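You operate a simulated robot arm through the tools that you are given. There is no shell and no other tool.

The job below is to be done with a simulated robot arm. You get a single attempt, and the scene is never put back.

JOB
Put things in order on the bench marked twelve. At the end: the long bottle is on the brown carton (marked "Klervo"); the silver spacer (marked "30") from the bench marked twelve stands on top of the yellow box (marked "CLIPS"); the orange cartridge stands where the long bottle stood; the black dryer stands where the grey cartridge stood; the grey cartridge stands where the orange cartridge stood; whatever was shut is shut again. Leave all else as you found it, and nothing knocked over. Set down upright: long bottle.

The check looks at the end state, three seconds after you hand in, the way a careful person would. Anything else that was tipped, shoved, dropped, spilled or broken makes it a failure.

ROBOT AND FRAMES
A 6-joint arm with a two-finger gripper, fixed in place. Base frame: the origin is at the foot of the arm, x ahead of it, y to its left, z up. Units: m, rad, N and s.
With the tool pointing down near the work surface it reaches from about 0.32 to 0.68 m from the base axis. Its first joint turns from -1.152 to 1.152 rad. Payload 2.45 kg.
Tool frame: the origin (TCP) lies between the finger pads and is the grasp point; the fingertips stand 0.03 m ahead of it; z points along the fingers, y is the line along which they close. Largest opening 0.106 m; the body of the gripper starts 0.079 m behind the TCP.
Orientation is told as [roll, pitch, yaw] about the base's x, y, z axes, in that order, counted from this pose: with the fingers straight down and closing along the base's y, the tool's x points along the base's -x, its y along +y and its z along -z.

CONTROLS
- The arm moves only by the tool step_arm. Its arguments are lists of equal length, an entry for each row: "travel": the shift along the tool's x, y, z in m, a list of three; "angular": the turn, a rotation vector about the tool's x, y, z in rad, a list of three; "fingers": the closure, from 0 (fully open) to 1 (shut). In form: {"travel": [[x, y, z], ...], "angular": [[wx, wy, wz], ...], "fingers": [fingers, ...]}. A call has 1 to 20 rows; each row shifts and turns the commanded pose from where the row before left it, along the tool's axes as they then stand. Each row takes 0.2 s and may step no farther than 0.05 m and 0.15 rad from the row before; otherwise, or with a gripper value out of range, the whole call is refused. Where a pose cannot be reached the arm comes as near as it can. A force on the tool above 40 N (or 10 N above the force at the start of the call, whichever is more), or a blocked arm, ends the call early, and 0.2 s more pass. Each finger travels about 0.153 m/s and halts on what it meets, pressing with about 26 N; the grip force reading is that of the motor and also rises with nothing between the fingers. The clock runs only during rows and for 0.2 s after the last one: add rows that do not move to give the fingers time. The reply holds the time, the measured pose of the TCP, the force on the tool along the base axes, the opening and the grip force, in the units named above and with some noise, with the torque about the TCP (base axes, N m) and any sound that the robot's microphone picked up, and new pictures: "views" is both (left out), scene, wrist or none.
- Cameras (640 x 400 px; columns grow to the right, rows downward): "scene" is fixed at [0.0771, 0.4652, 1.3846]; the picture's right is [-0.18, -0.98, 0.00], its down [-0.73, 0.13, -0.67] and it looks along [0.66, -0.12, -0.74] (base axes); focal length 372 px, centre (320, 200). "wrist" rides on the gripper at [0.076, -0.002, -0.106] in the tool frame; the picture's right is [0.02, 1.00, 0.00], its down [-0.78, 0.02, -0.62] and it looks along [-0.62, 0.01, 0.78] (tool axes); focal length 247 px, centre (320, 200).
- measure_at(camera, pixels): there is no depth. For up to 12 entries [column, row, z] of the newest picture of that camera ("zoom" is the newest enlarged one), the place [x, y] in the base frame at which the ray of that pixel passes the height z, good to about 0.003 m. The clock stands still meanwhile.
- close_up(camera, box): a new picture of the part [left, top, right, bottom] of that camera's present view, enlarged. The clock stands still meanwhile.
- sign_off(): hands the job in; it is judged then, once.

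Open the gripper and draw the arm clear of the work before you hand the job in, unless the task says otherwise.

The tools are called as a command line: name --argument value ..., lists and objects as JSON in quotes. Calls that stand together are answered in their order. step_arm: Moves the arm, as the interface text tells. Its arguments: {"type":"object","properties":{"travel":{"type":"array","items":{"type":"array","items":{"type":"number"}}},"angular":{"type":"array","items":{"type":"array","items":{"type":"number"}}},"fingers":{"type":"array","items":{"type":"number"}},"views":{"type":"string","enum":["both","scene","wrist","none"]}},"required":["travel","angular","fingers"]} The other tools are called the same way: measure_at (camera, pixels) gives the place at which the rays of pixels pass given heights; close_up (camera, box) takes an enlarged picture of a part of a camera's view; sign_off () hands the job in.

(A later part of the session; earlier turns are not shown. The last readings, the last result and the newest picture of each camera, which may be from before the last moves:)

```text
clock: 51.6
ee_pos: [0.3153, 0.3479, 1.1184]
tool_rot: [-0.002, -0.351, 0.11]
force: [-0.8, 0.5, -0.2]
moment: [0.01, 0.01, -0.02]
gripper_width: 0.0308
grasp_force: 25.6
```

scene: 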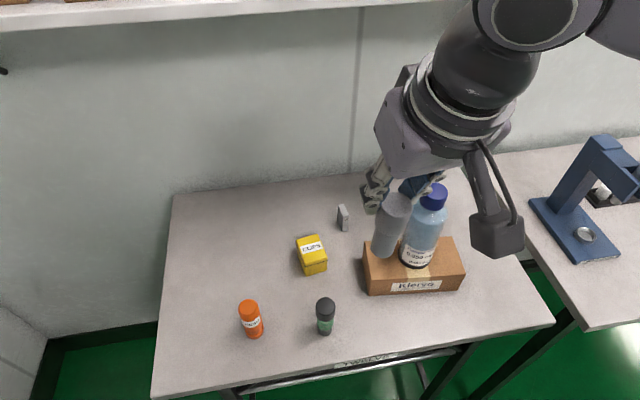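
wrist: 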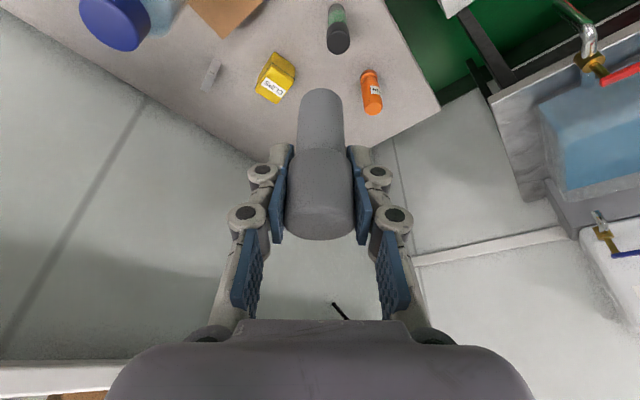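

Orientation is (0,−0.351,0.11). Translating at z≈1.118 to above the old orange spot.

step_arm --travel '[[-0.01111, -0.03871, 0.00406], [-0.01111, -0.03871, 0.00406], [-0.01111, -0.03871, 0.00406], [-0.01111, -0.03871, 0.00406], [-0.01111, -0.03871, 0.00406], [-0.01111, -0.03871, 0.00406], [-0.01111, -0.03871, 0.00406], [-0.01111, -0.03871, 0.00406], [0, 0, 0], [0, 0, 0]]' --angular '[[0, 0, 0], [0, 0, 0], [0, 0, 0], [0, 0, 0], [0, 0, 0], [0, 0, 0], [0, 0, 0], [0, 0, 0], [0, 0, 0], [0, 0, 0]]' --fingers '[1, 1, 1, 1, 1, 1, 1, 1, 1, 1]'

step_arm --travel '[[0, 0, 0]]' --angular '[[0, 0, 0]]' --fingers '[1]' --views "none"

step_arm --travel '[[0, 0, 0]]' --angular '[[0, 0, 0]]' --fingers '[1]' --views "none"

```text
clock: 53.8
ee_pos: [0.4456, 0.0516, 1.1222]
tool_rot: [0.001, -0.351, 0.113]
force: [-0.3, 0.8, -0.5]
moment: [0.01, -0.01, 0.02]
gripper_width: 0.031
grasp_force: 25.7
```

scene: 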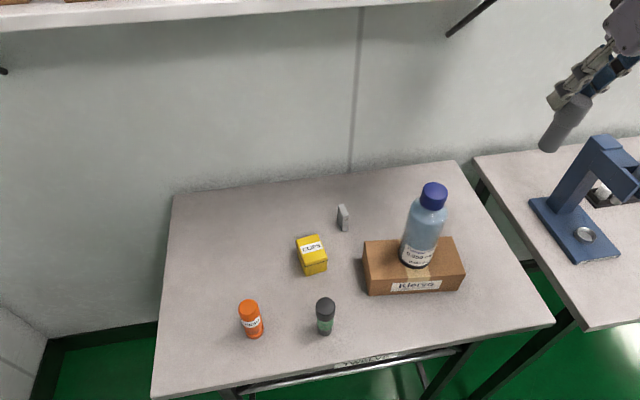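
wrist: 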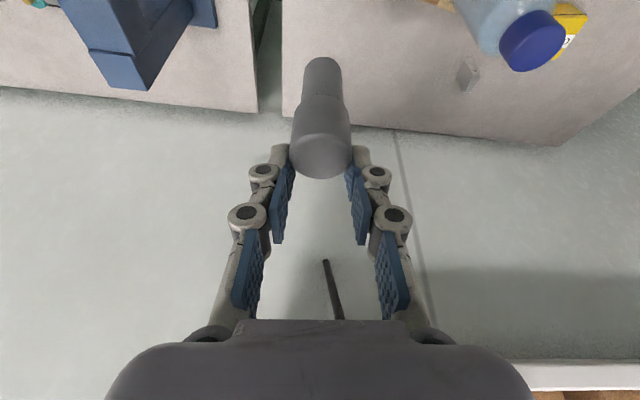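

```text
clock: 54.2
ee_pos: [0.4454, 0.0523, 1.1218]
tool_rot: [-0.001, -0.349, 0.109]
force: [0.4, -0.1, -0.4]
moment: [-0.02, 0.01, 0.0]
gripper_width: 0.0308
grasp_force: 26.2
```

```text
clock: 54.6
ee_pos: [0.4462, 0.053, 1.1208]
tool_rot: [0.001, -0.35, 0.112]
force: [0.5, 0.3, -1.1]
moment: [-0.03, 0.03, 0.04]
gripper_width: 0.0308
grasp_force: 26.3
```

The grey has slipped downward in the grip (head now at wrist (320,150) instead of (320,200)). I zoom to see its present state before moving again.

close_up --camera "wrist" --box '[240, 40, 400, 260]'

close_up --camera "scene" --box '[520, 0, 640, 160]'

```text
1.82 times, centred on (320, 150) of wrist
```

zoom: 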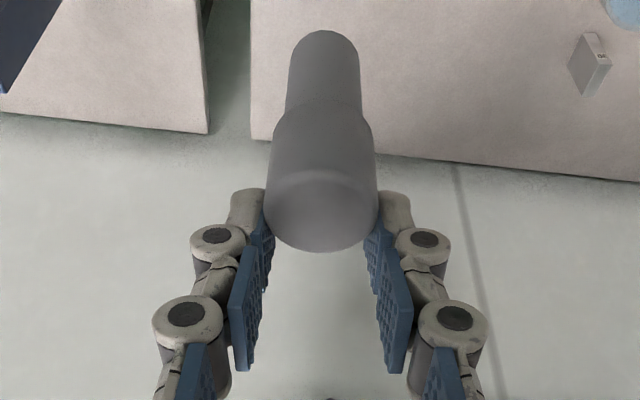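

```text
2.50 times, centred on (580, 80) of scene
```

zoom: 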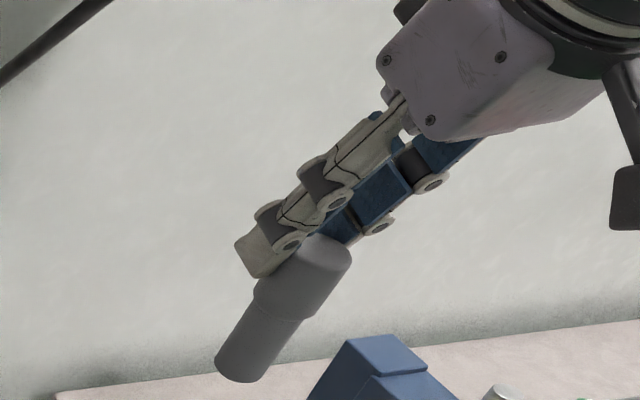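

At rest it is no longer slipping (same pixels after 0.8 s idle), held by the top ~1 cm of its head. I lower it gently with smooth ramps, half the way first.

step_arm --travel '[[0.0027, 0, 0.0075], [0.0055, 0, 0.015], [0.0082, 0, 0.0225], [0.0103, 0, 0.0282], [0.0103, 0, 0.0282], [0.0082, 0, 0.0225], [0.0055, 0, 0.015], [0.0027, 0, 0.0075]]' --angular '[[0, 0, 0], [0, 0, 0], [0, 0, 0], [0, 0, 0], [0, 0, 0], [0, 0, 0], [0, 0, 0], [0, 0, 0]]' --fingers '[1, 1, 1, 1, 1, 1, 1, 1]'

```text
clock: 56.4
ee_pos: [0.4434, 0.0513, 0.9602]
tool_rot: [-0.001, -0.351, 0.112]
force: [0.1, -0.6, -1.2]
moment: [0.01, 0.0, 0.04]
gripper_width: 0.0309
grasp_force: 26.4
```

scene: 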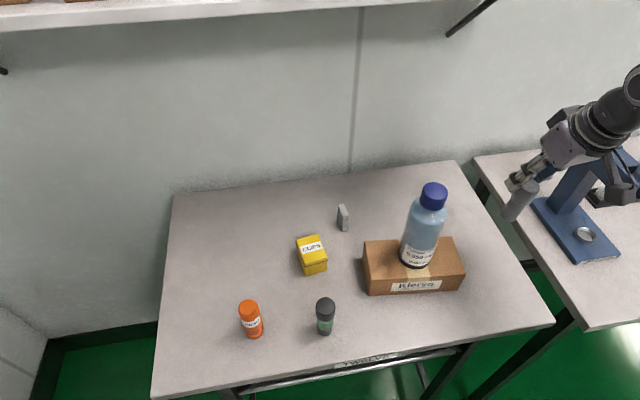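
wrist: 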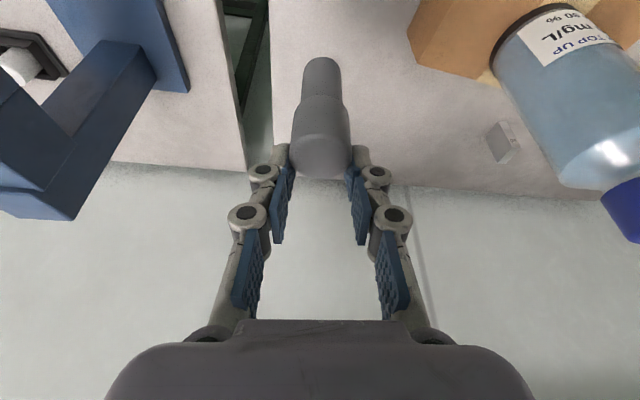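

No further slip (same pixels). Lower another ~0.085 m gently.

step_arm --travel '[[0.0027, 0, 0.0075], [0.0055, 0, 0.015], [0.0069, 0, 0.0188], [0.0069, 0, 0.0188], [0.0048, 0, 0.0132], [0.0024, 0, 0.0066], [0, 0, 0]]' --angular '[[0, 0, 0], [0, 0, 0], [0, 0, 0], [0, 0, 0], [0, 0, 0], [0, 0, 0], [0, 0, 0]]' --fingers '[1, 1, 1, 1, 1, 1, 1]'

```text
clock: 58.0
ee_pos: [0.4445, 0.0507, 0.8752]
tool_rot: [-0.001, -0.35, 0.111]
force: [0.2, -0.1, -0.9]
moment: [-0.01, 0.01, 0.0]
gripper_width: 0.0308
grasp_force: 25.9
```

scene: 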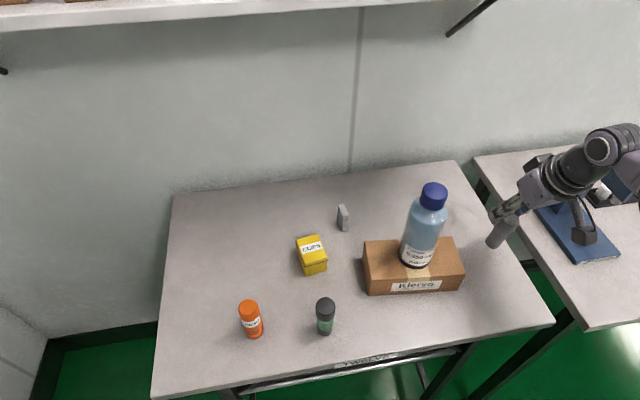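
wrist: 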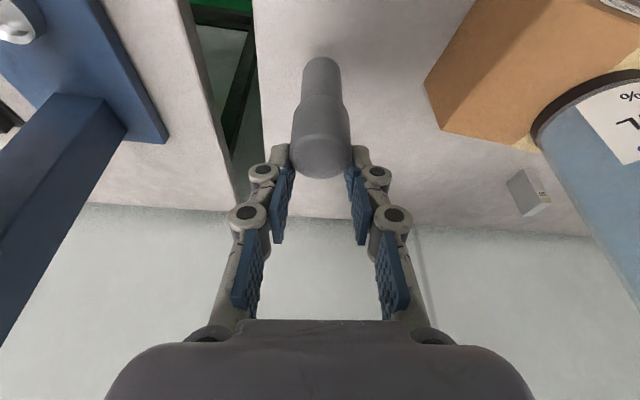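

Gap to the bench is about 2–3 cm. I zoom in both views to measure where the grey's base will land and whether it's vertical.

close_up --camera "scene" --box '[460, 190, 556, 250]'

close_up --camera "wrist" --box '[240, 40, 400, 140]'

```text
6.67 times, centred on (508, 220) of scene
```

zoom: 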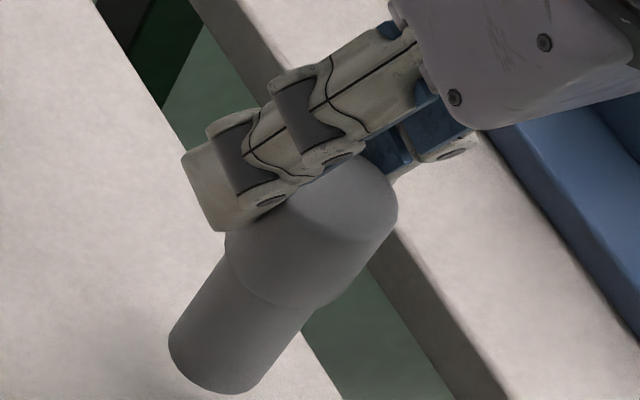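

```text
4.00 times, centred on (320, 90) of wrist
```

zoom: 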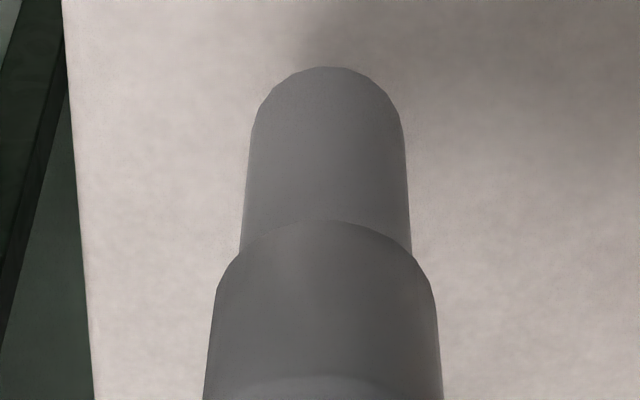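

The silhouette analysis shows the grey leaning a few degrees (base outward). I'll measure the base location now, then correct by rotating +0.08 rad about tool y.

measure_at --camera "scene" --pixels '[[491.8, 244.3, 0.768], [491.8, 244.3, 0.775], [490.4, 251, 0.742]]'

step_arm --travel '[[0, 0, 0], [0, 0, 0], [0, 0, 0], [0, 0, 0]]' --angular '[[0, 0.02, 0], [0, 0.03, 0], [0, 0.02, 0], [0, 0.01, 0]]' --fingers '[1, 1, 1, 1]'

close_up --camera "scene" --box '[460, 190, 556, 250]'

close_up --camera "wrist" --box '[240, 40, 400, 140]'

```text
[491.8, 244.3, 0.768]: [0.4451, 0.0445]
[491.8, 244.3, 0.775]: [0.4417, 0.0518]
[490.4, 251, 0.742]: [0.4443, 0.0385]
```

```text
clock: 59.0
ee_pos: [0.4435, 0.0495, 0.8772]
tool_rot: [0.001, -0.269, 0.111]
force: [0.0, 0.4, 0.3]
moment: [0.02, -0.01, 0.02]
gripper_width: 0.0309
grasp_force: 26.0
```

scene: 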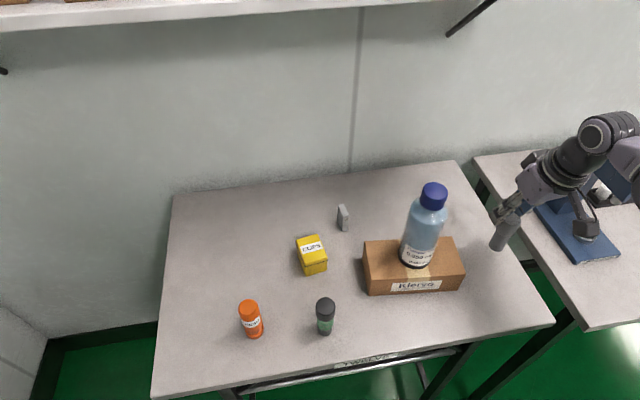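
wrist: 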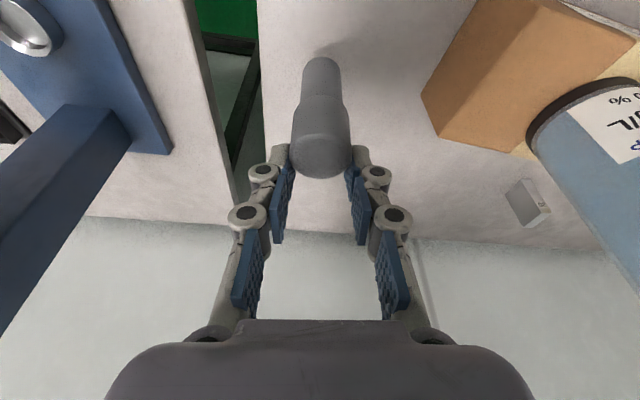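

```text
6.67 times, centred on (508, 220) of scene
```

zoom: 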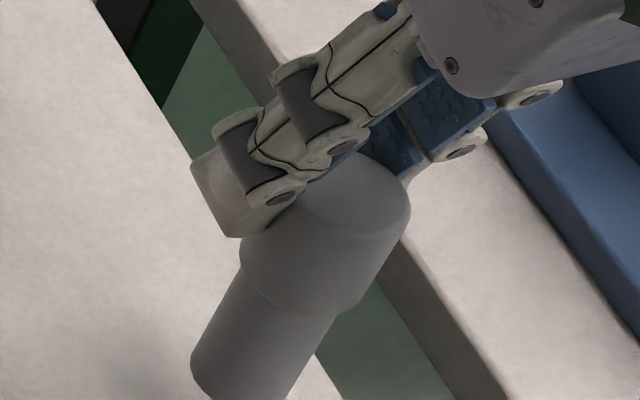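

```text
4.00 times, centred on (320, 90) of wrist
```

zoom: 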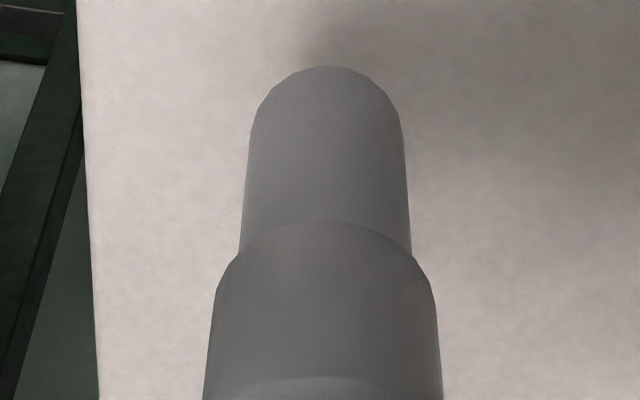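

Now the edges look vertical (≈28–30° in image, as expected for an upright object there). I measure where the base is.

close_up --camera "scene" --box '[464, 210, 544, 260]'

```text
8.00 times, centred on (504, 235) of scene
```

zoom: 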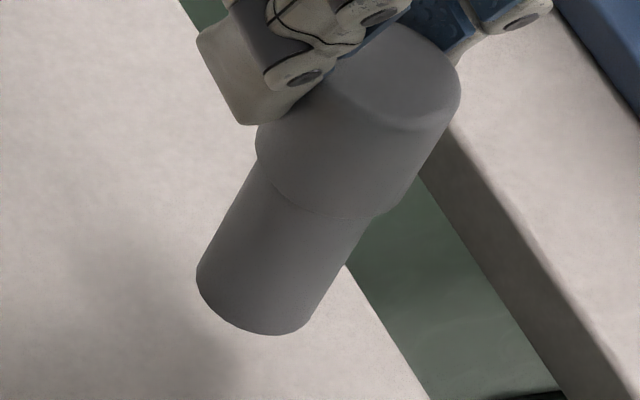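

measure_at --camera "scene" --pixels '[[496, 246.9, 0.765], [496, 246.9, 0.77], [496, 246.9, 0.775], [490.4, 250.7, 0.742], [490.4, 250.7, 0.745]]'

measure_at --camera "wrist" --pixels '[[321.7, 60, 0.768], [321.7, 57, 0.768], [303, 72, 0.768], [340.5, 72, 0.768]]'

```text
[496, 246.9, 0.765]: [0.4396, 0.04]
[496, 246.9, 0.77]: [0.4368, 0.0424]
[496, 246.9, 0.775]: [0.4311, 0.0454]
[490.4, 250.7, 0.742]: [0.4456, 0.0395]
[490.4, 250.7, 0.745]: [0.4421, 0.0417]
```

```text
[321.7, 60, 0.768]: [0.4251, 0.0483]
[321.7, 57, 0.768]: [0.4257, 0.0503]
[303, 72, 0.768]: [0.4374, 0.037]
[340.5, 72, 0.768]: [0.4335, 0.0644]
```

The base is at about x 0.438; the target is (0.4445,0.0505). I shift +6.5 mm in x and descend 14 mm, then continue in fine steps.

step_arm --travel '[[-0.0031, -0.0003, 0.0009], [-0.0031, -0.0004, 0.0008], [0.0013, 0, 0.0048], [0.0013, 0, 0.0048], [0.0011, 0, 0.0039], [0, 0, 0]]' --angular '[[0, 0, 0], [0, 0, 0], [0, 0, 0], [0, 0, 0], [0, 0, 0], [0, 0, 0]]' --fingers '[1, 1, 1, 1, 1, 1]'

close_up --camera "scene" --box '[464, 210, 544, 260]'

```text
clock: 60.4
ee_pos: [0.4499, 0.0508, 0.8636]
tool_rot: [-0.001, -0.269, 0.112]
force: [-0.1, 0.1, -0.8]
moment: [-0.01, 0.06, 0.0]
gripper_width: 0.0308
grasp_force: 26.0
```

scene: 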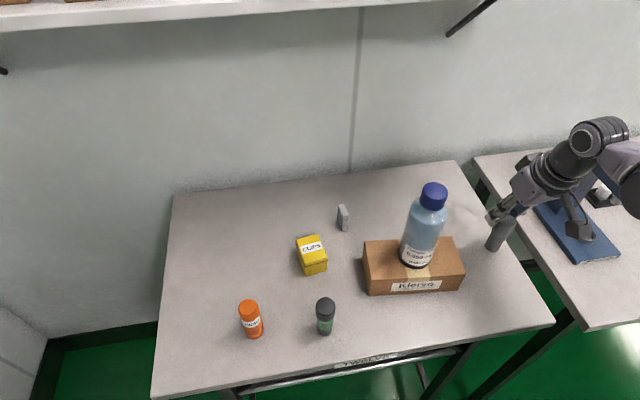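
wrist: 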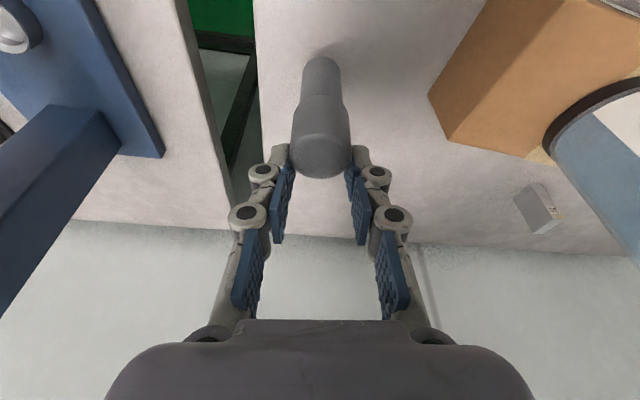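

```text
8.00 times, centred on (504, 235) of scene
```

zoom: 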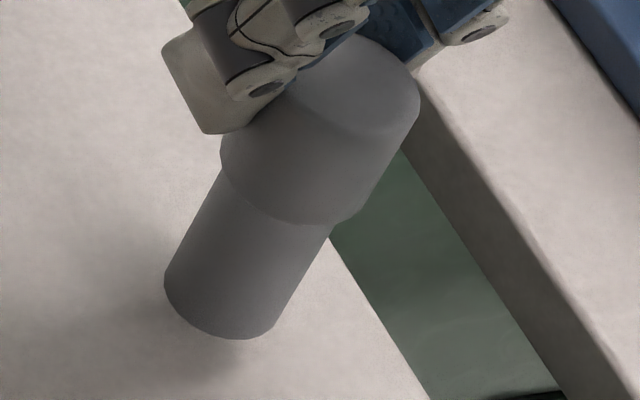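

Base centre (491.4,247.5) lines up with the old orange base (490.4,250.7) accounting for the ~1 cm gap. Descending in small steps to contact.

step_arm --travel '[[0.0008, 0, 0.0029], [0.0008, 0, 0.0029], [0, 0, 0]]' --angular '[[0, 0, 0], [0, 0, 0], [0, 0, 0]]' --fingers '[1, 1, 1]' --views "none"

step_arm --travel '[[0.0004, 0, 0.00145], [0, 0, 0]]' --angular '[[0, 0, 0], [0, 0, 0]]' --fingers '[1, 1]' --views "none"

step_arm --travel '[[0.0004, 0, 0.00145], [0, 0, 0]]' --angular '[[0, 0, 0], [0, 0, 0]]' --fingers '[1, 1]' --views "none"

```text
clock: 61.2
ee_pos: [0.4497, 0.0517, 0.8585]
tool_rot: [0.001, -0.271, 0.112]
force: [-0.1, 0.0, -0.4]
moment: [-0.03, 0.01, 0.0]
gripper_width: 0.0308
grasp_force: 26.2
```

```text
clock: 61.8
ee_pos: [0.4493, 0.0497, 0.855]
tool_rot: [0.0, -0.27, 0.11]
force: [0.2, -0.5, 0.4]
moment: [0.01, 0.01, -0.04]
gripper_width: 0.0305
grasp_force: 26.1
```

```text
clock: 62.4
ee_pos: [0.4502, 0.0504, 0.8546]
tool_rot: [0.001, -0.272, 0.112]
force: [-0.3, 0.0, -0.5]
moment: [0.0, -0.01, -0.02]
gripper_width: 0.0305
grasp_force: 25.8
```

step_arm --travel '[[0.0004, 0, 0.00145], [0, 0, 0]]' --angular '[[0, 0, 0], [0, 0, 0]]' --fingers '[1, 1]' --views "both"

close_up --camera "scene" --box '[464, 210, 544, 260]'

```text
clock: 63.0
ee_pos: [0.4488, 0.0508, 0.8527]
tool_rot: [0.0, -0.27, 0.112]
force: [0.4, 0.1, -0.4]
moment: [0.02, 0.01, 0.0]
gripper_width: 0.0307
grasp_force: 25.8
```

scene: 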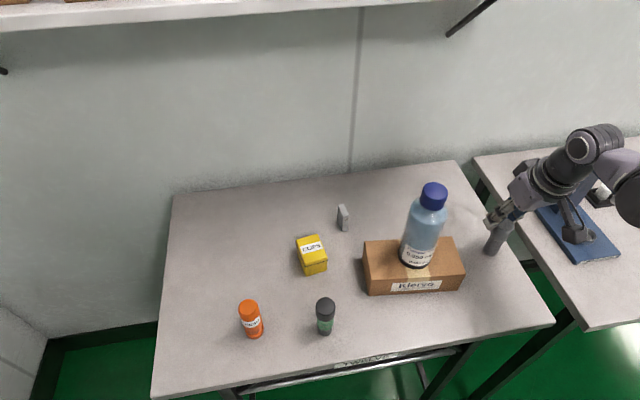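
wrist: 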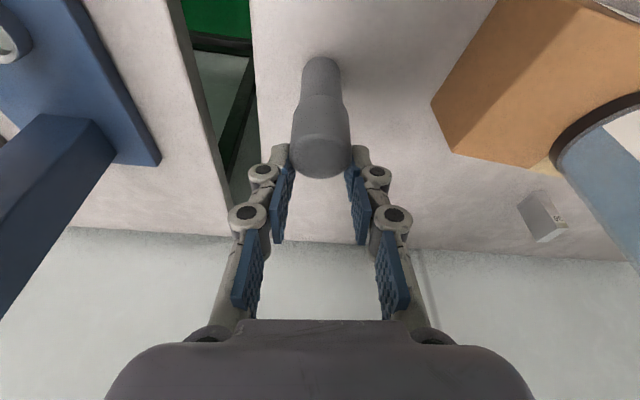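

```text
8.00 times, centred on (504, 235) of scene
```

zoom: 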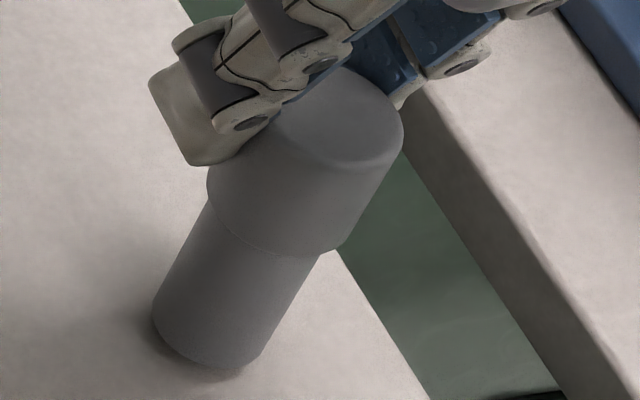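

Base is nearly touching (contact shadow visible), centred at about (489.9,251.9). Continue with 1–1.5 mm steps.

step_arm --travel '[[0.0004, 0, 0.00145], [0, 0, 0]]' --angular '[[0, 0, 0], [0, 0, 0]]' --fingers '[1, 1]' --views "none"

step_arm --travel '[[0.0003, 0, 0.001], [0, 0, 0]]' --angular '[[0, 0, 0], [0, 0, 0]]' --fingers '[1, 1]' --views "none"

```text
clock: 63.6
ee_pos: [0.4491, 0.051, 0.8508]
tool_rot: [-0.001, -0.271, 0.111]
force: [0.3, -0.1, -1.3]
moment: [0.02, 0.0, 0.0]
gripper_width: 0.0307
grasp_force: 26.1
```

```text
clock: 64.2
ee_pos: [0.4493, 0.0514, 0.8508]
tool_rot: [0.001, -0.27, 0.111]
force: [0.2, 0.2, -0.2]
moment: [-0.03, 0.01, 0.02]
gripper_width: 0.0307
grasp_force: 25.9
```

step_arm --travel '[[0.0003, 0, 0.001], [0, 0, 0]]' --angular '[[0, 0, 0], [0, 0, 0]]' --fingers '[1, 1]' --views "none"

step_arm --travel '[[0.0003, 0, 0.001], [0, 0, 0]]' --angular '[[0, 0, 0], [0, 0, 0]]' --fingers '[1, 1]' --views "both"

close_up --camera "scene" --box '[464, 210, 544, 260]'

```text
clock: 64.8
ee_pos: [0.4503, 0.0504, 0.8497]
tool_rot: [-0.001, -0.269, 0.111]
force: [0.3, 0.5, 3.6]
moment: [0.01, 0.03, -0.01]
gripper_width: 0.0307
grasp_force: 26.4
```

```text
clock: 65.4
ee_pos: [0.4499, 0.0497, 0.8495]
tool_rot: [0.001, -0.27, 0.113]
force: [-0.1, 0.7, 23.7]
moment: [-0.01, 0.11, -0.05]
gripper_width: 0.031
grasp_force: 26.2
```

scene: 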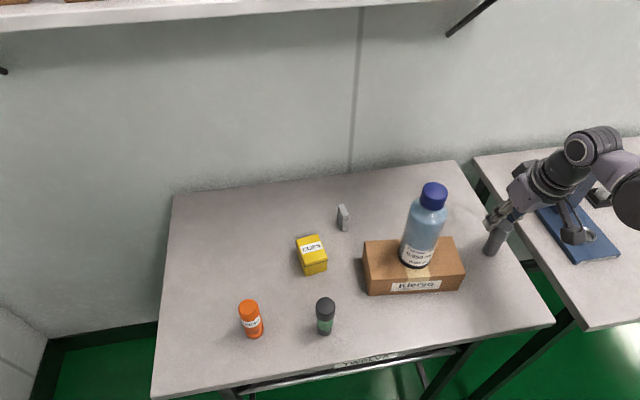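
wrist: 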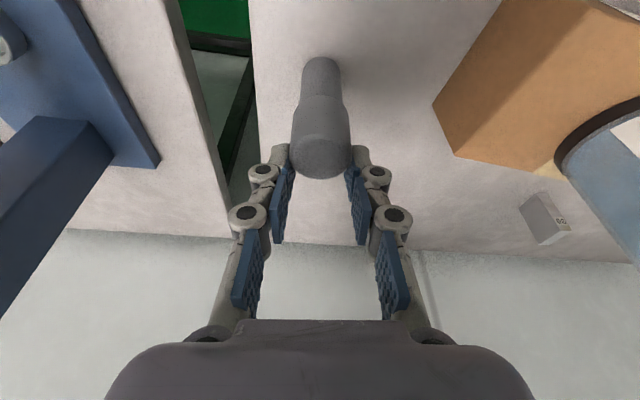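

```text
8.00 times, centred on (504, 235) of scene
```

zoom: 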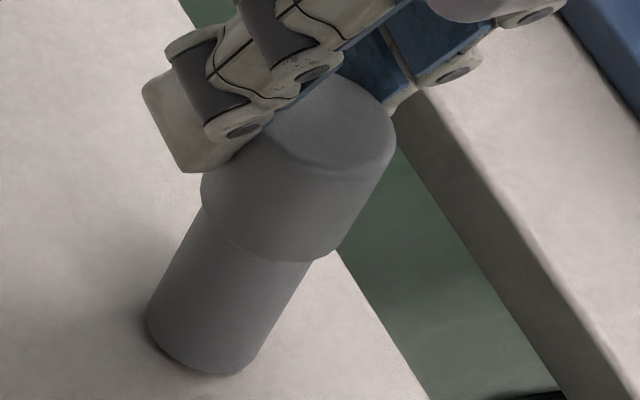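

Contact (23.7 N); the moment places the contact point at x≈0.445, y≈0.050 — right on target. I relieve 0.8 mm and open slowly.

step_arm --travel '[[-0.0003, 0, -0.0009], [0, 0, 0]]' --angular '[[0, 0, 0], [0, 0, 0]]' --fingers '[1, 1]' --views "none"

step_arm --travel '[[0, 0, 0], [0, 0, 0], [0, 0, 0], [0, 0, 0], [0, 0, 0]]' --angular '[[0, 0, 0], [0, 0, 0], [0, 0, 0], [0, 0, 0], [0, 0, 0]]' --fingers '[0.68, 0.6, 0.4, 0.1, 0]'

```text
clock: 66.0
ee_pos: [0.4494, 0.0497, 0.8491]
tool_rot: [-0.001, -0.269, 0.11]
force: [-0.3, 0.1, -0.3]
moment: [0.03, -0.03, -0.03]
gripper_width: 0.0307
grasp_force: 26.0
```

```text
clock: 67.2
ee_pos: [0.4495, 0.0502, 0.8508]
tool_rot: [-0.001, -0.271, 0.112]
force: [0.5, 0.4, 0.3]
moment: [0.0, -0.03, 0.01]
gripper_width: 0.1061
grasp_force: 0.0
```

scene: 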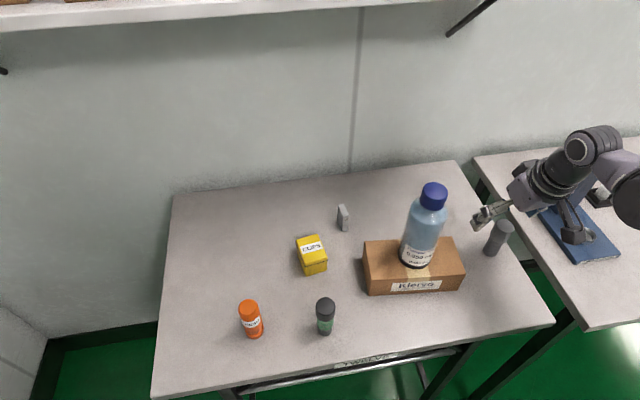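
wrist: 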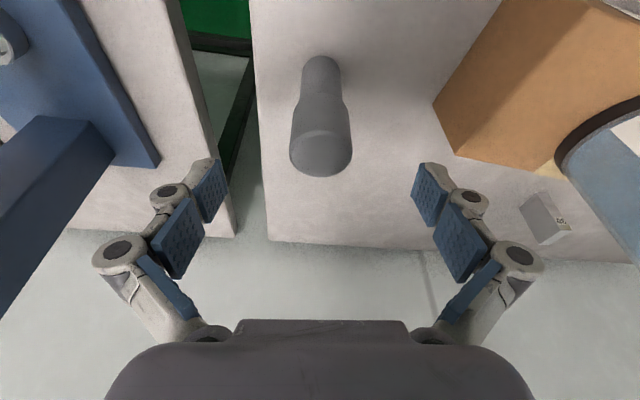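

Grey stands upright at the old orange spot. I retreat vertically 0.27 m.

step_arm --travel '[[-0.0053, 0, -0.0193], [-0.0107, 0, -0.0386], [-0.0107, 0, -0.0386], [-0.0107, 0, -0.0386], [-0.0107, 0, -0.0386], [-0.0107, 0, -0.0386], [-0.0107, 0, -0.0386], [0, 0, 0]]' --angular '[[0, 0, 0], [0, 0, 0], [0, 0, 0], [0, 0, 0], [0, 0, 0], [0, 0, 0], [0, 0, 0], [0, 0, 0]]' --fingers '[0, 0, 0, 0, 0, 0, 0, 0]'

close_up --camera "scene" --box '[440, 190, 568, 270]'

```text
clock: 69.0
ee_pos: [0.4482, 0.049, 1.1112]
tool_rot: [0.0, -0.27, 0.112]
force: [0.0, -0.4, 0.6]
moment: [-0.03, -0.02, 0.0]
gripper_width: 0.1062
grasp_force: 0.1
```

scene: 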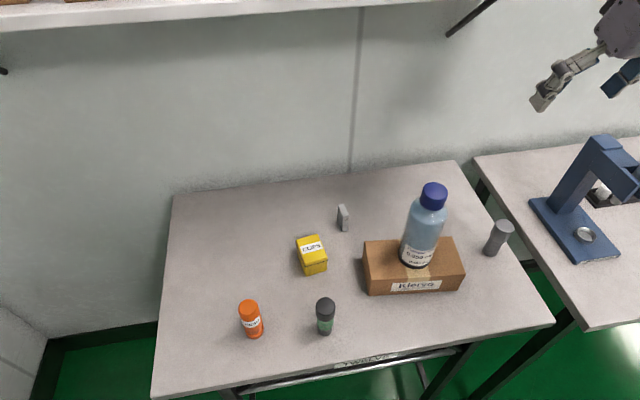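
wrist: 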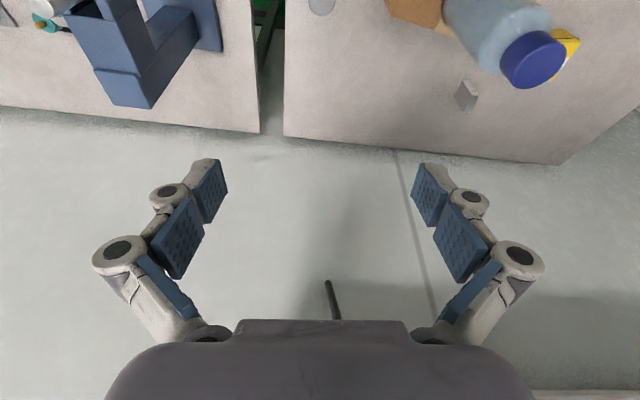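

```text
5.00 times, centred on (504, 230) of scene
```

zoom: 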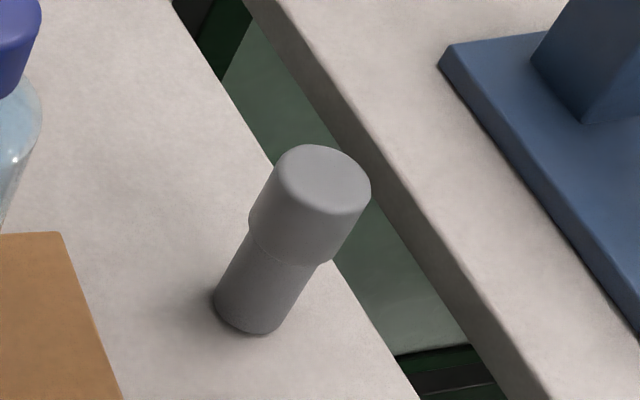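

Grey is upright right where the orange stood. Next the dryer: I move the empty gripper (at z≈1.11, above the bottle) toward it, then yaw to the radial direction 0.85 rad.

step_arm --travel '[[0.0164, 0.04336, -0.00454], [0.0164, 0.04336, -0.00454], [0.0164, 0.04336, -0.00454], [0.0164, 0.04336, -0.00454], [0.0164, 0.04336, -0.00454], [0.0164, 0.04336, -0.00454], [0.0164, 0.04336, -0.00454], [0, 0, 0], [0, 0, 0], [0, 0, 0], [0, 0, 0], [0, 0, 0], [0, 0, 0]]' --angular '[[0, 0, 0], [0, 0, 0], [0, 0, 0], [0, 0, 0], [0, 0, 0], [0, 0, 0], [0, 0, 0], [-0.0394, 0, -0.1424], [-0.0394, 0, -0.1424], [-0.0394, 0, -0.1424], [-0.0394, 0, -0.1424], [-0.0394, 0, -0.1424], [0, 0, 0]]' --fingers '[0, 0, 0, 0, 0, 0, 0, 0, 0, 0, 0, 0, 0]'

```text
clock: 71.8
ee_pos: [0.298, 0.3388, 1.1106]
tool_rot: [-0.002, -0.27, 0.853]
force: [-0.5, -0.2, 0.6]
moment: [0.01, -0.01, 0.0]
gripper_width: 0.1061
grasp_force: 0.1
```

scene: 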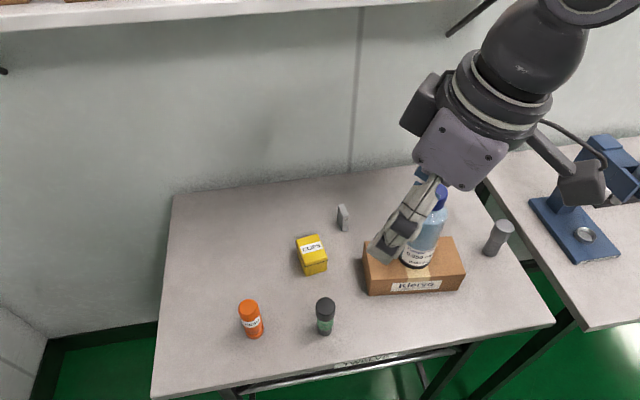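
wrist: 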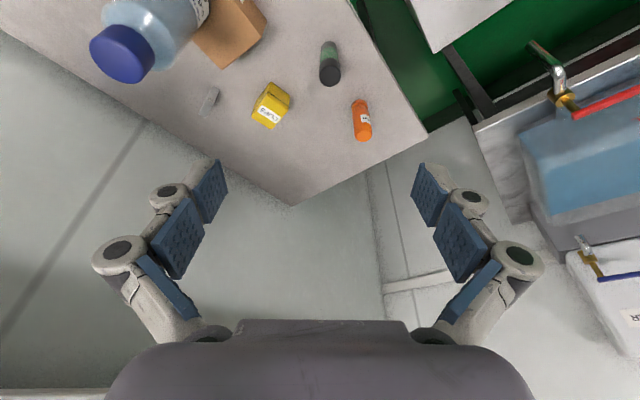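

Dryer visible at wrist (330,63). I zoom in and measure its shape from this side.

close_up --camera "wrist" --box '[290, 30, 370, 80]'

close_up --camera "scene" --box '[290, 290, 370, 340]'

```text
8.00 times, centred on (330, 55) of wrist
```

zoom: 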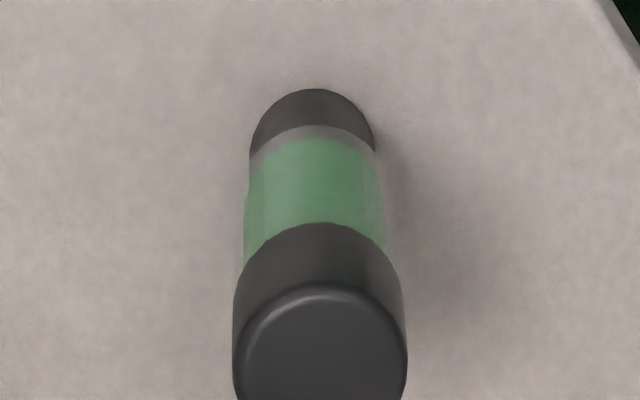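

```text
8.00 times, centred on (330, 315) of scene
```

zoom: 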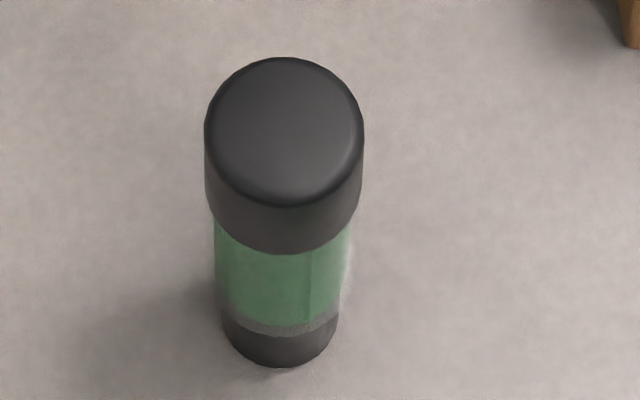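

Dryer: cap z≈0.815–0.839 (Ø≈0.031), green body slightly narrower. I measure its axis position from both cameras.

measure_at --camera "wrist" --pixels '[[330.1, 73.5, 0.8386], [329.5, 41.25, 0.745], [321.2, 49, 0.745], [336.8, 49, 0.745], [319.2, 72, 0.832], [341, 72, 0.832]]'

measure_at --camera "scene" --pixels '[[325.6, 306.2, 0.8386], [325.2, 335.9, 0.745], [317.8, 331, 0.745], [332.2, 331, 0.745]]'

```text
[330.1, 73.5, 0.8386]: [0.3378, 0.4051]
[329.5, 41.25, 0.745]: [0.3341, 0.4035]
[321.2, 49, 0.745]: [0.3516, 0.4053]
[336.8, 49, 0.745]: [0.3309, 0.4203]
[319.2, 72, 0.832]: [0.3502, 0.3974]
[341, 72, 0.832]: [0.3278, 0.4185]
```

```text
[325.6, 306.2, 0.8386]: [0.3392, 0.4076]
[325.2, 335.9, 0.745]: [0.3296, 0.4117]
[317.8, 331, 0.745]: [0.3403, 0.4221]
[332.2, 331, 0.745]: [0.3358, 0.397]
```

Dryer axis ≈(0.340,0.409). I move to a pre-grasp at (0.340,0.409,0.93).

step_arm --travel '[[-0.0059, 0.0029, 0.0391], [-0.0059, 0.0029, 0.0391], [-0.0059, 0.0029, 0.0391], [-0.0059, 0.0029, 0.0391], [-0.0058, 0.003, 0.0392], [0, 0, 0], [0, 0, 0]]' --angular '[[0, 0, 0], [0, 0, 0], [0, 0, 0], [0, 0, 0], [0, 0, 0], [0, 0, 0], [0, 0, 0]]' --fingers '[0, 0, 0, 0, 0, 0, 0]'

```text
clock: 73.4
ee_pos: [0.3384, 0.4058, 0.9276]
tool_rot: [-0.001, -0.269, 0.851]
force: [0.4, -0.2, 0.7]
moment: [0.02, 0.04, -0.03]
gripper_width: 0.1061
grasp_force: 0.0
```

scene: 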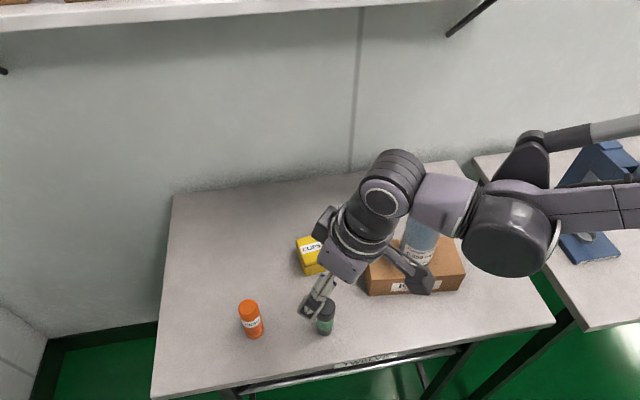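
wrist: 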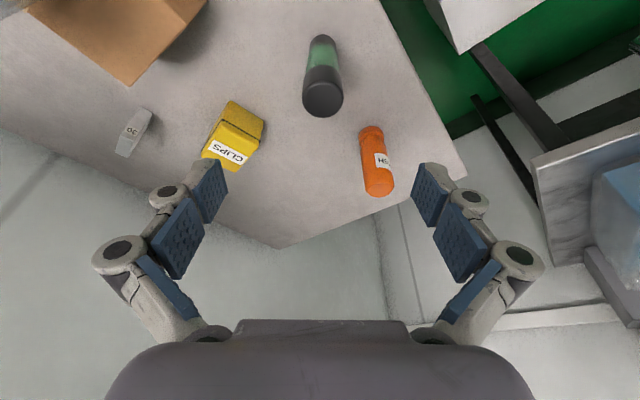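

Dryer is centred (cap at (322,100)). I descend vertically to TCP z≈0.812 so pads cover the cap with margin.

step_arm --travel '[[0.0079, 0, 0.0284], [0.0079, 0, 0.0284], [0.0079, 0, 0.0284], [0.0078, 0, 0.0284], [0, 0, 0], [0, 0, 0]]' --angular '[[0, 0, 0], [0, 0, 0], [0, 0, 0], [0, 0, 0], [0, 0, 0], [0, 0, 0]]' --fingers '[0, 0, 0, 0, 0, 0]'

```text
clock: 74.8
ee_pos: [0.3399, 0.4074, 0.8122]
tool_rot: [0.001, -0.272, 0.852]
force: [0.0, -0.1, 0.3]
moment: [0.0, -0.05, -0.02]
gripper_width: 0.1059
grasp_force: 0.1
```

scene: 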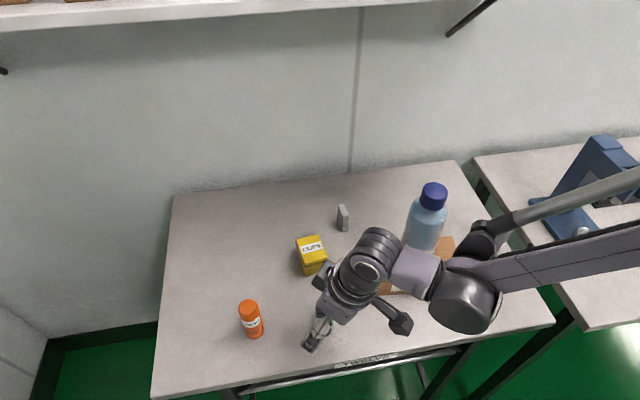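
wrist: 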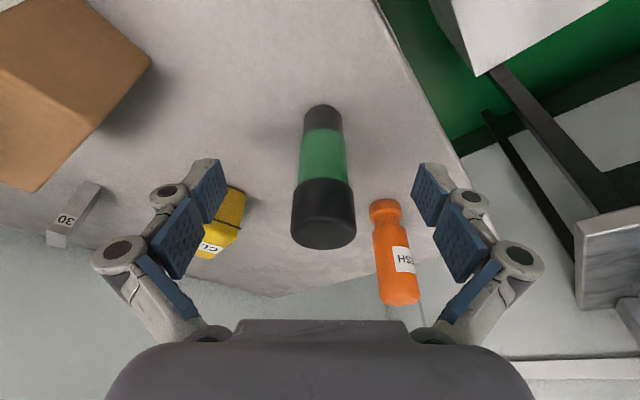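

Dryer is centred at column 322. Closing the fingers.

step_arm --travel '[[0, 0, 0], [0, 0, 0], [0, 0, 0], [0, 0, 0], [0, 0, 0], [0, 0, 0]]' --angular '[[0, 0, 0], [0, 0, 0], [0, 0, 0], [0, 0, 0], [0, 0, 0], [0, 0, 0]]' --fingers '[0.4, 0.6, 0.8, 1, 1, 1]'

close_up --camera "wrist" --box '[240, 90, 400, 250]'

```text
clock: 76.2
ee_pos: [0.3402, 0.407, 0.8117]
tool_rot: [0.0, -0.27, 0.85]
force: [-0.1, 0.0, 2.2]
moment: [0.04, 0.0, -0.01]
gripper_width: 0.0306
grasp_force: 26.2
```

scene: 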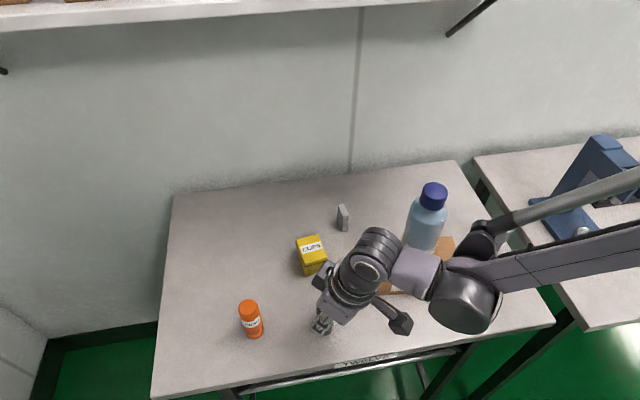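
wrist: 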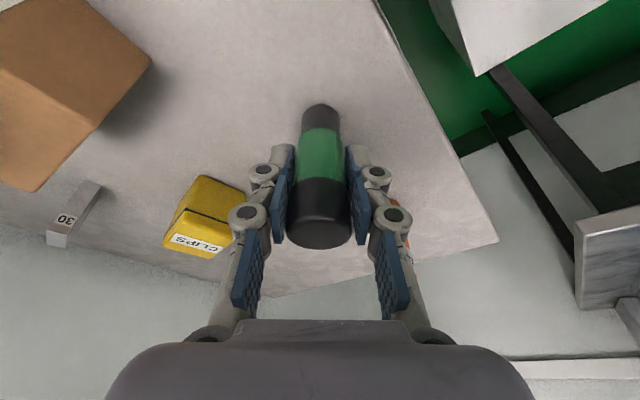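

```text
2.50 times, centred on (320, 170) of wrist
```

zoom: 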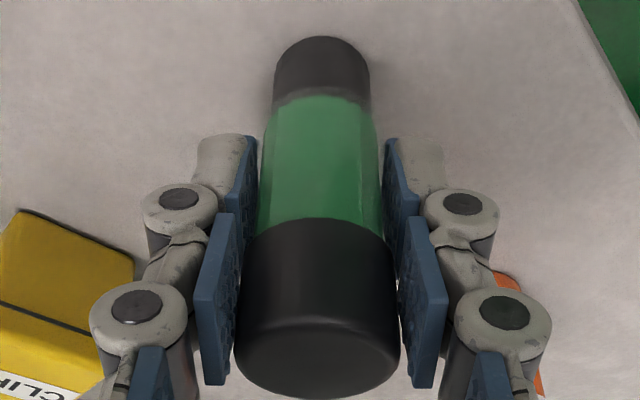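

Gripped (width 0.0306, 26 N). I lift gently by 4 cm and check for slip.

step_arm --travel '[[-0.0013, 0, -0.0048], [-0.0027, 0, -0.0096], [-0.0027, 0, -0.0096], [-0.0027, 0, -0.0096], [-0.0013, 0, -0.0048], [0, 0, 0]]' --angular '[[0, 0, 0], [0, 0, 0], [0, 0, 0], [0, 0, 0], [0, 0, 0], [0, 0, 0]]' --fingers '[1, 1, 1, 1, 1, 1]'

close_up --camera "wrist" --box '[240, 90, 400, 250]'

```text
clock: 77.6
ee_pos: [0.3392, 0.408, 0.8498]
tool_rot: [0.0, -0.271, 0.852]
force: [-0.3, -1.2, -1.1]
moment: [0.01, -0.01, 0.03]
gripper_width: 0.0306
grasp_force: 25.8
```

scene: 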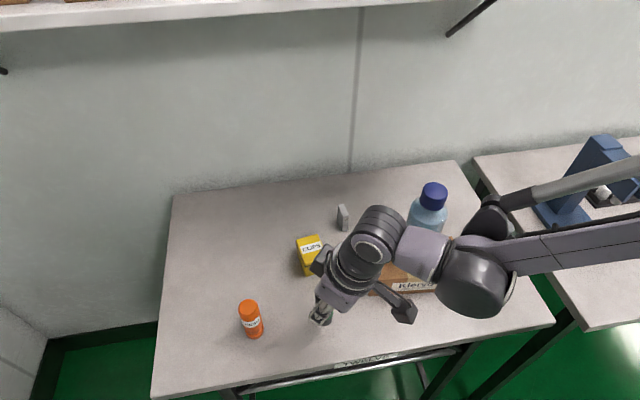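
wrist: 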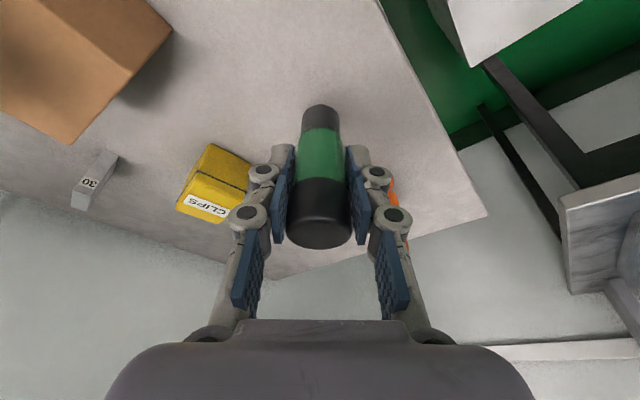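

```text
2.50 times, centred on (320, 170) of wrist
```

zoom: 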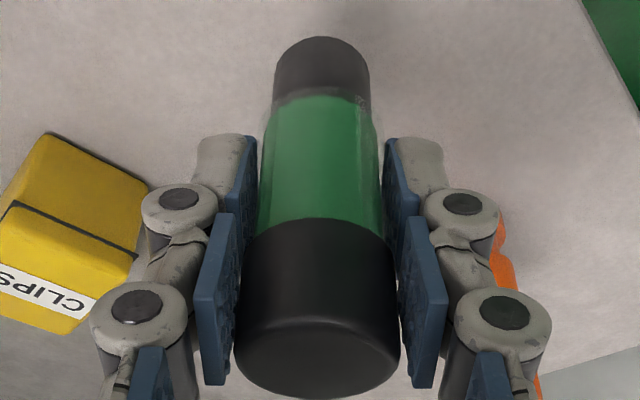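

No slip. I lift 3 cm more so the fingertips clear the orange's top, with gentle steps, then check again.

step_arm --travel '[[-0.0013, 0, -0.0048], [-0.0027, 0, -0.0096], [-0.0027, 0, -0.0096], [-0.0013, 0, -0.0049], [0, 0, 0], [-0.0052, -0.0008, 0.0014], [-0.0104, -0.0016, 0.0029], [-0.0209, -0.0031, 0.0058], [-0.0209, -0.0031, 0.0058], [-0.0104, -0.0016, 0.0029], [0, 0, 0]]' --angular '[[0, 0, 0], [0, 0, 0], [0, 0, 0], [0, 0, 0], [0, 0, 0], [0, 0, 0], [0, 0, 0], [0, 0, 0], [0, 0, 0], [0, 0, 0], [0, 0, 0]]' --fingers '[1, 1, 1, 1, 1, 1, 1, 1, 1, 1, 1]'

```text
clock: 80.0
ee_pos: [0.3952, 0.4557, 0.8799]
tool_rot: [-0.001, -0.271, 0.852]
force: [0.0, -0.2, -0.3]
moment: [0.03, -0.04, -0.03]
gripper_width: 0.0303
grasp_force: 26.0
```

scene: 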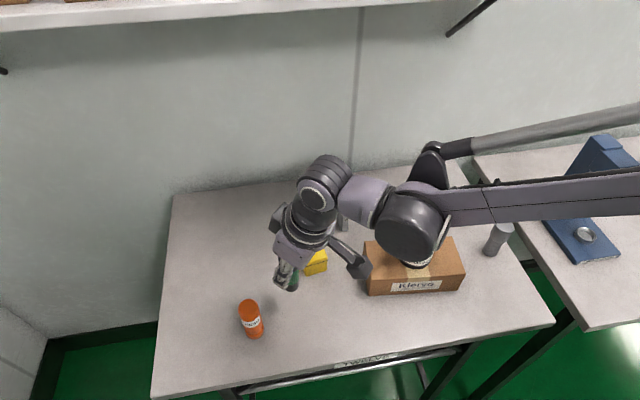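
wrist: 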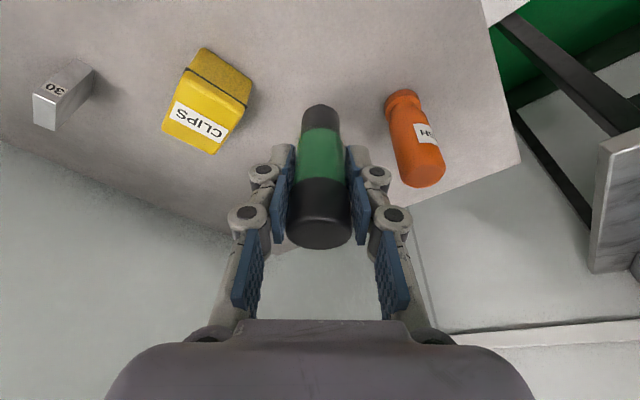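

Dryer still firmly aligned. Continuing the slow translation to above the old grey spot.

step_arm --travel '[[-0.0061, -0.0009, 0.0017], [-0.0122, -0.0018, 0.0034], [-0.0243, -0.0036, 0.0067], [-0.0243, -0.0036, 0.0067], [-0.0243, -0.0036, 0.0067], [-0.0122, -0.0018, 0.0034], [-0.0061, -0.0009, 0.0017], [0, 0, 0]]' --angular '[[0, 0, 0], [0, 0, 0], [0, 0, 0], [0, 0, 0], [0, 0, 0], [0, 0, 0], [0, 0, 0], [0, 0, 0]]' --fingers '[1, 1, 1, 1, 1, 1, 1, 1]'

step_arm --travel '[[0, 0, 0]]' --angular '[[0, 0, 0]]' --fingers '[1]' --views "none"

close_up --camera "scene" --box '[200, 220, 296, 280]'

close_up --camera "wrist" --box '[240, 90, 400, 250]'

```text
clock: 81.8
ee_pos: [0.4809, 0.5289, 0.8802]
tool_rot: [0.001, -0.27, 0.851]
force: [0.0, 0.5, 0.0]
moment: [-0.04, -0.02, -0.03]
gripper_width: 0.0305
grasp_force: 26.1
```

scene: 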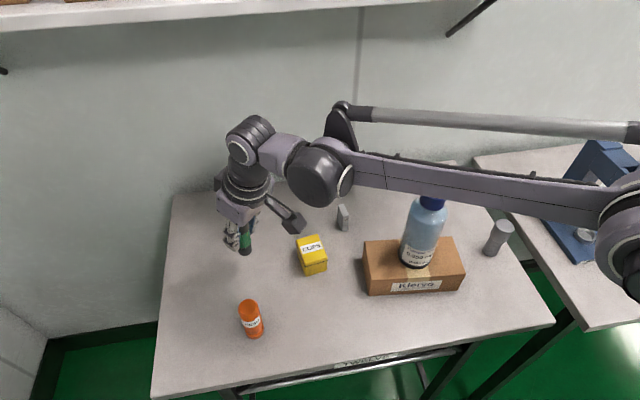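
wrist: 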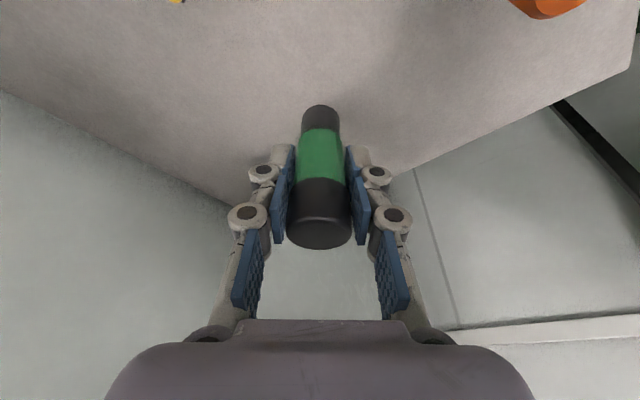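

```text
clock: 82.2
ee_pos: [0.4805, 0.5287, 0.8813]
tool_rot: [0.0, -0.271, 0.853]
force: [0.5, -0.1, -1.1]
moment: [0.02, 0.0, -0.02]
gripper_width: 0.0302
grasp_force: 26.5
```

```text
6.67 times, centred on (248, 250) of scene
```

zoom: 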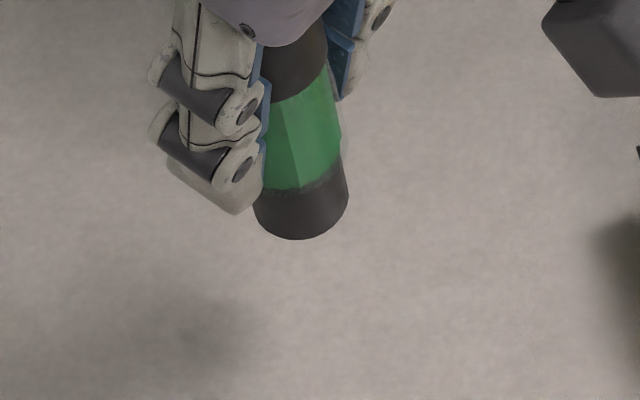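

```text
2.50 times, centred on (320, 170) of wrist
```

zoom: 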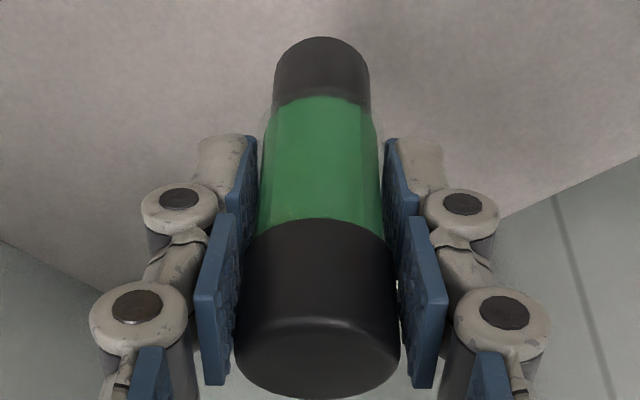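

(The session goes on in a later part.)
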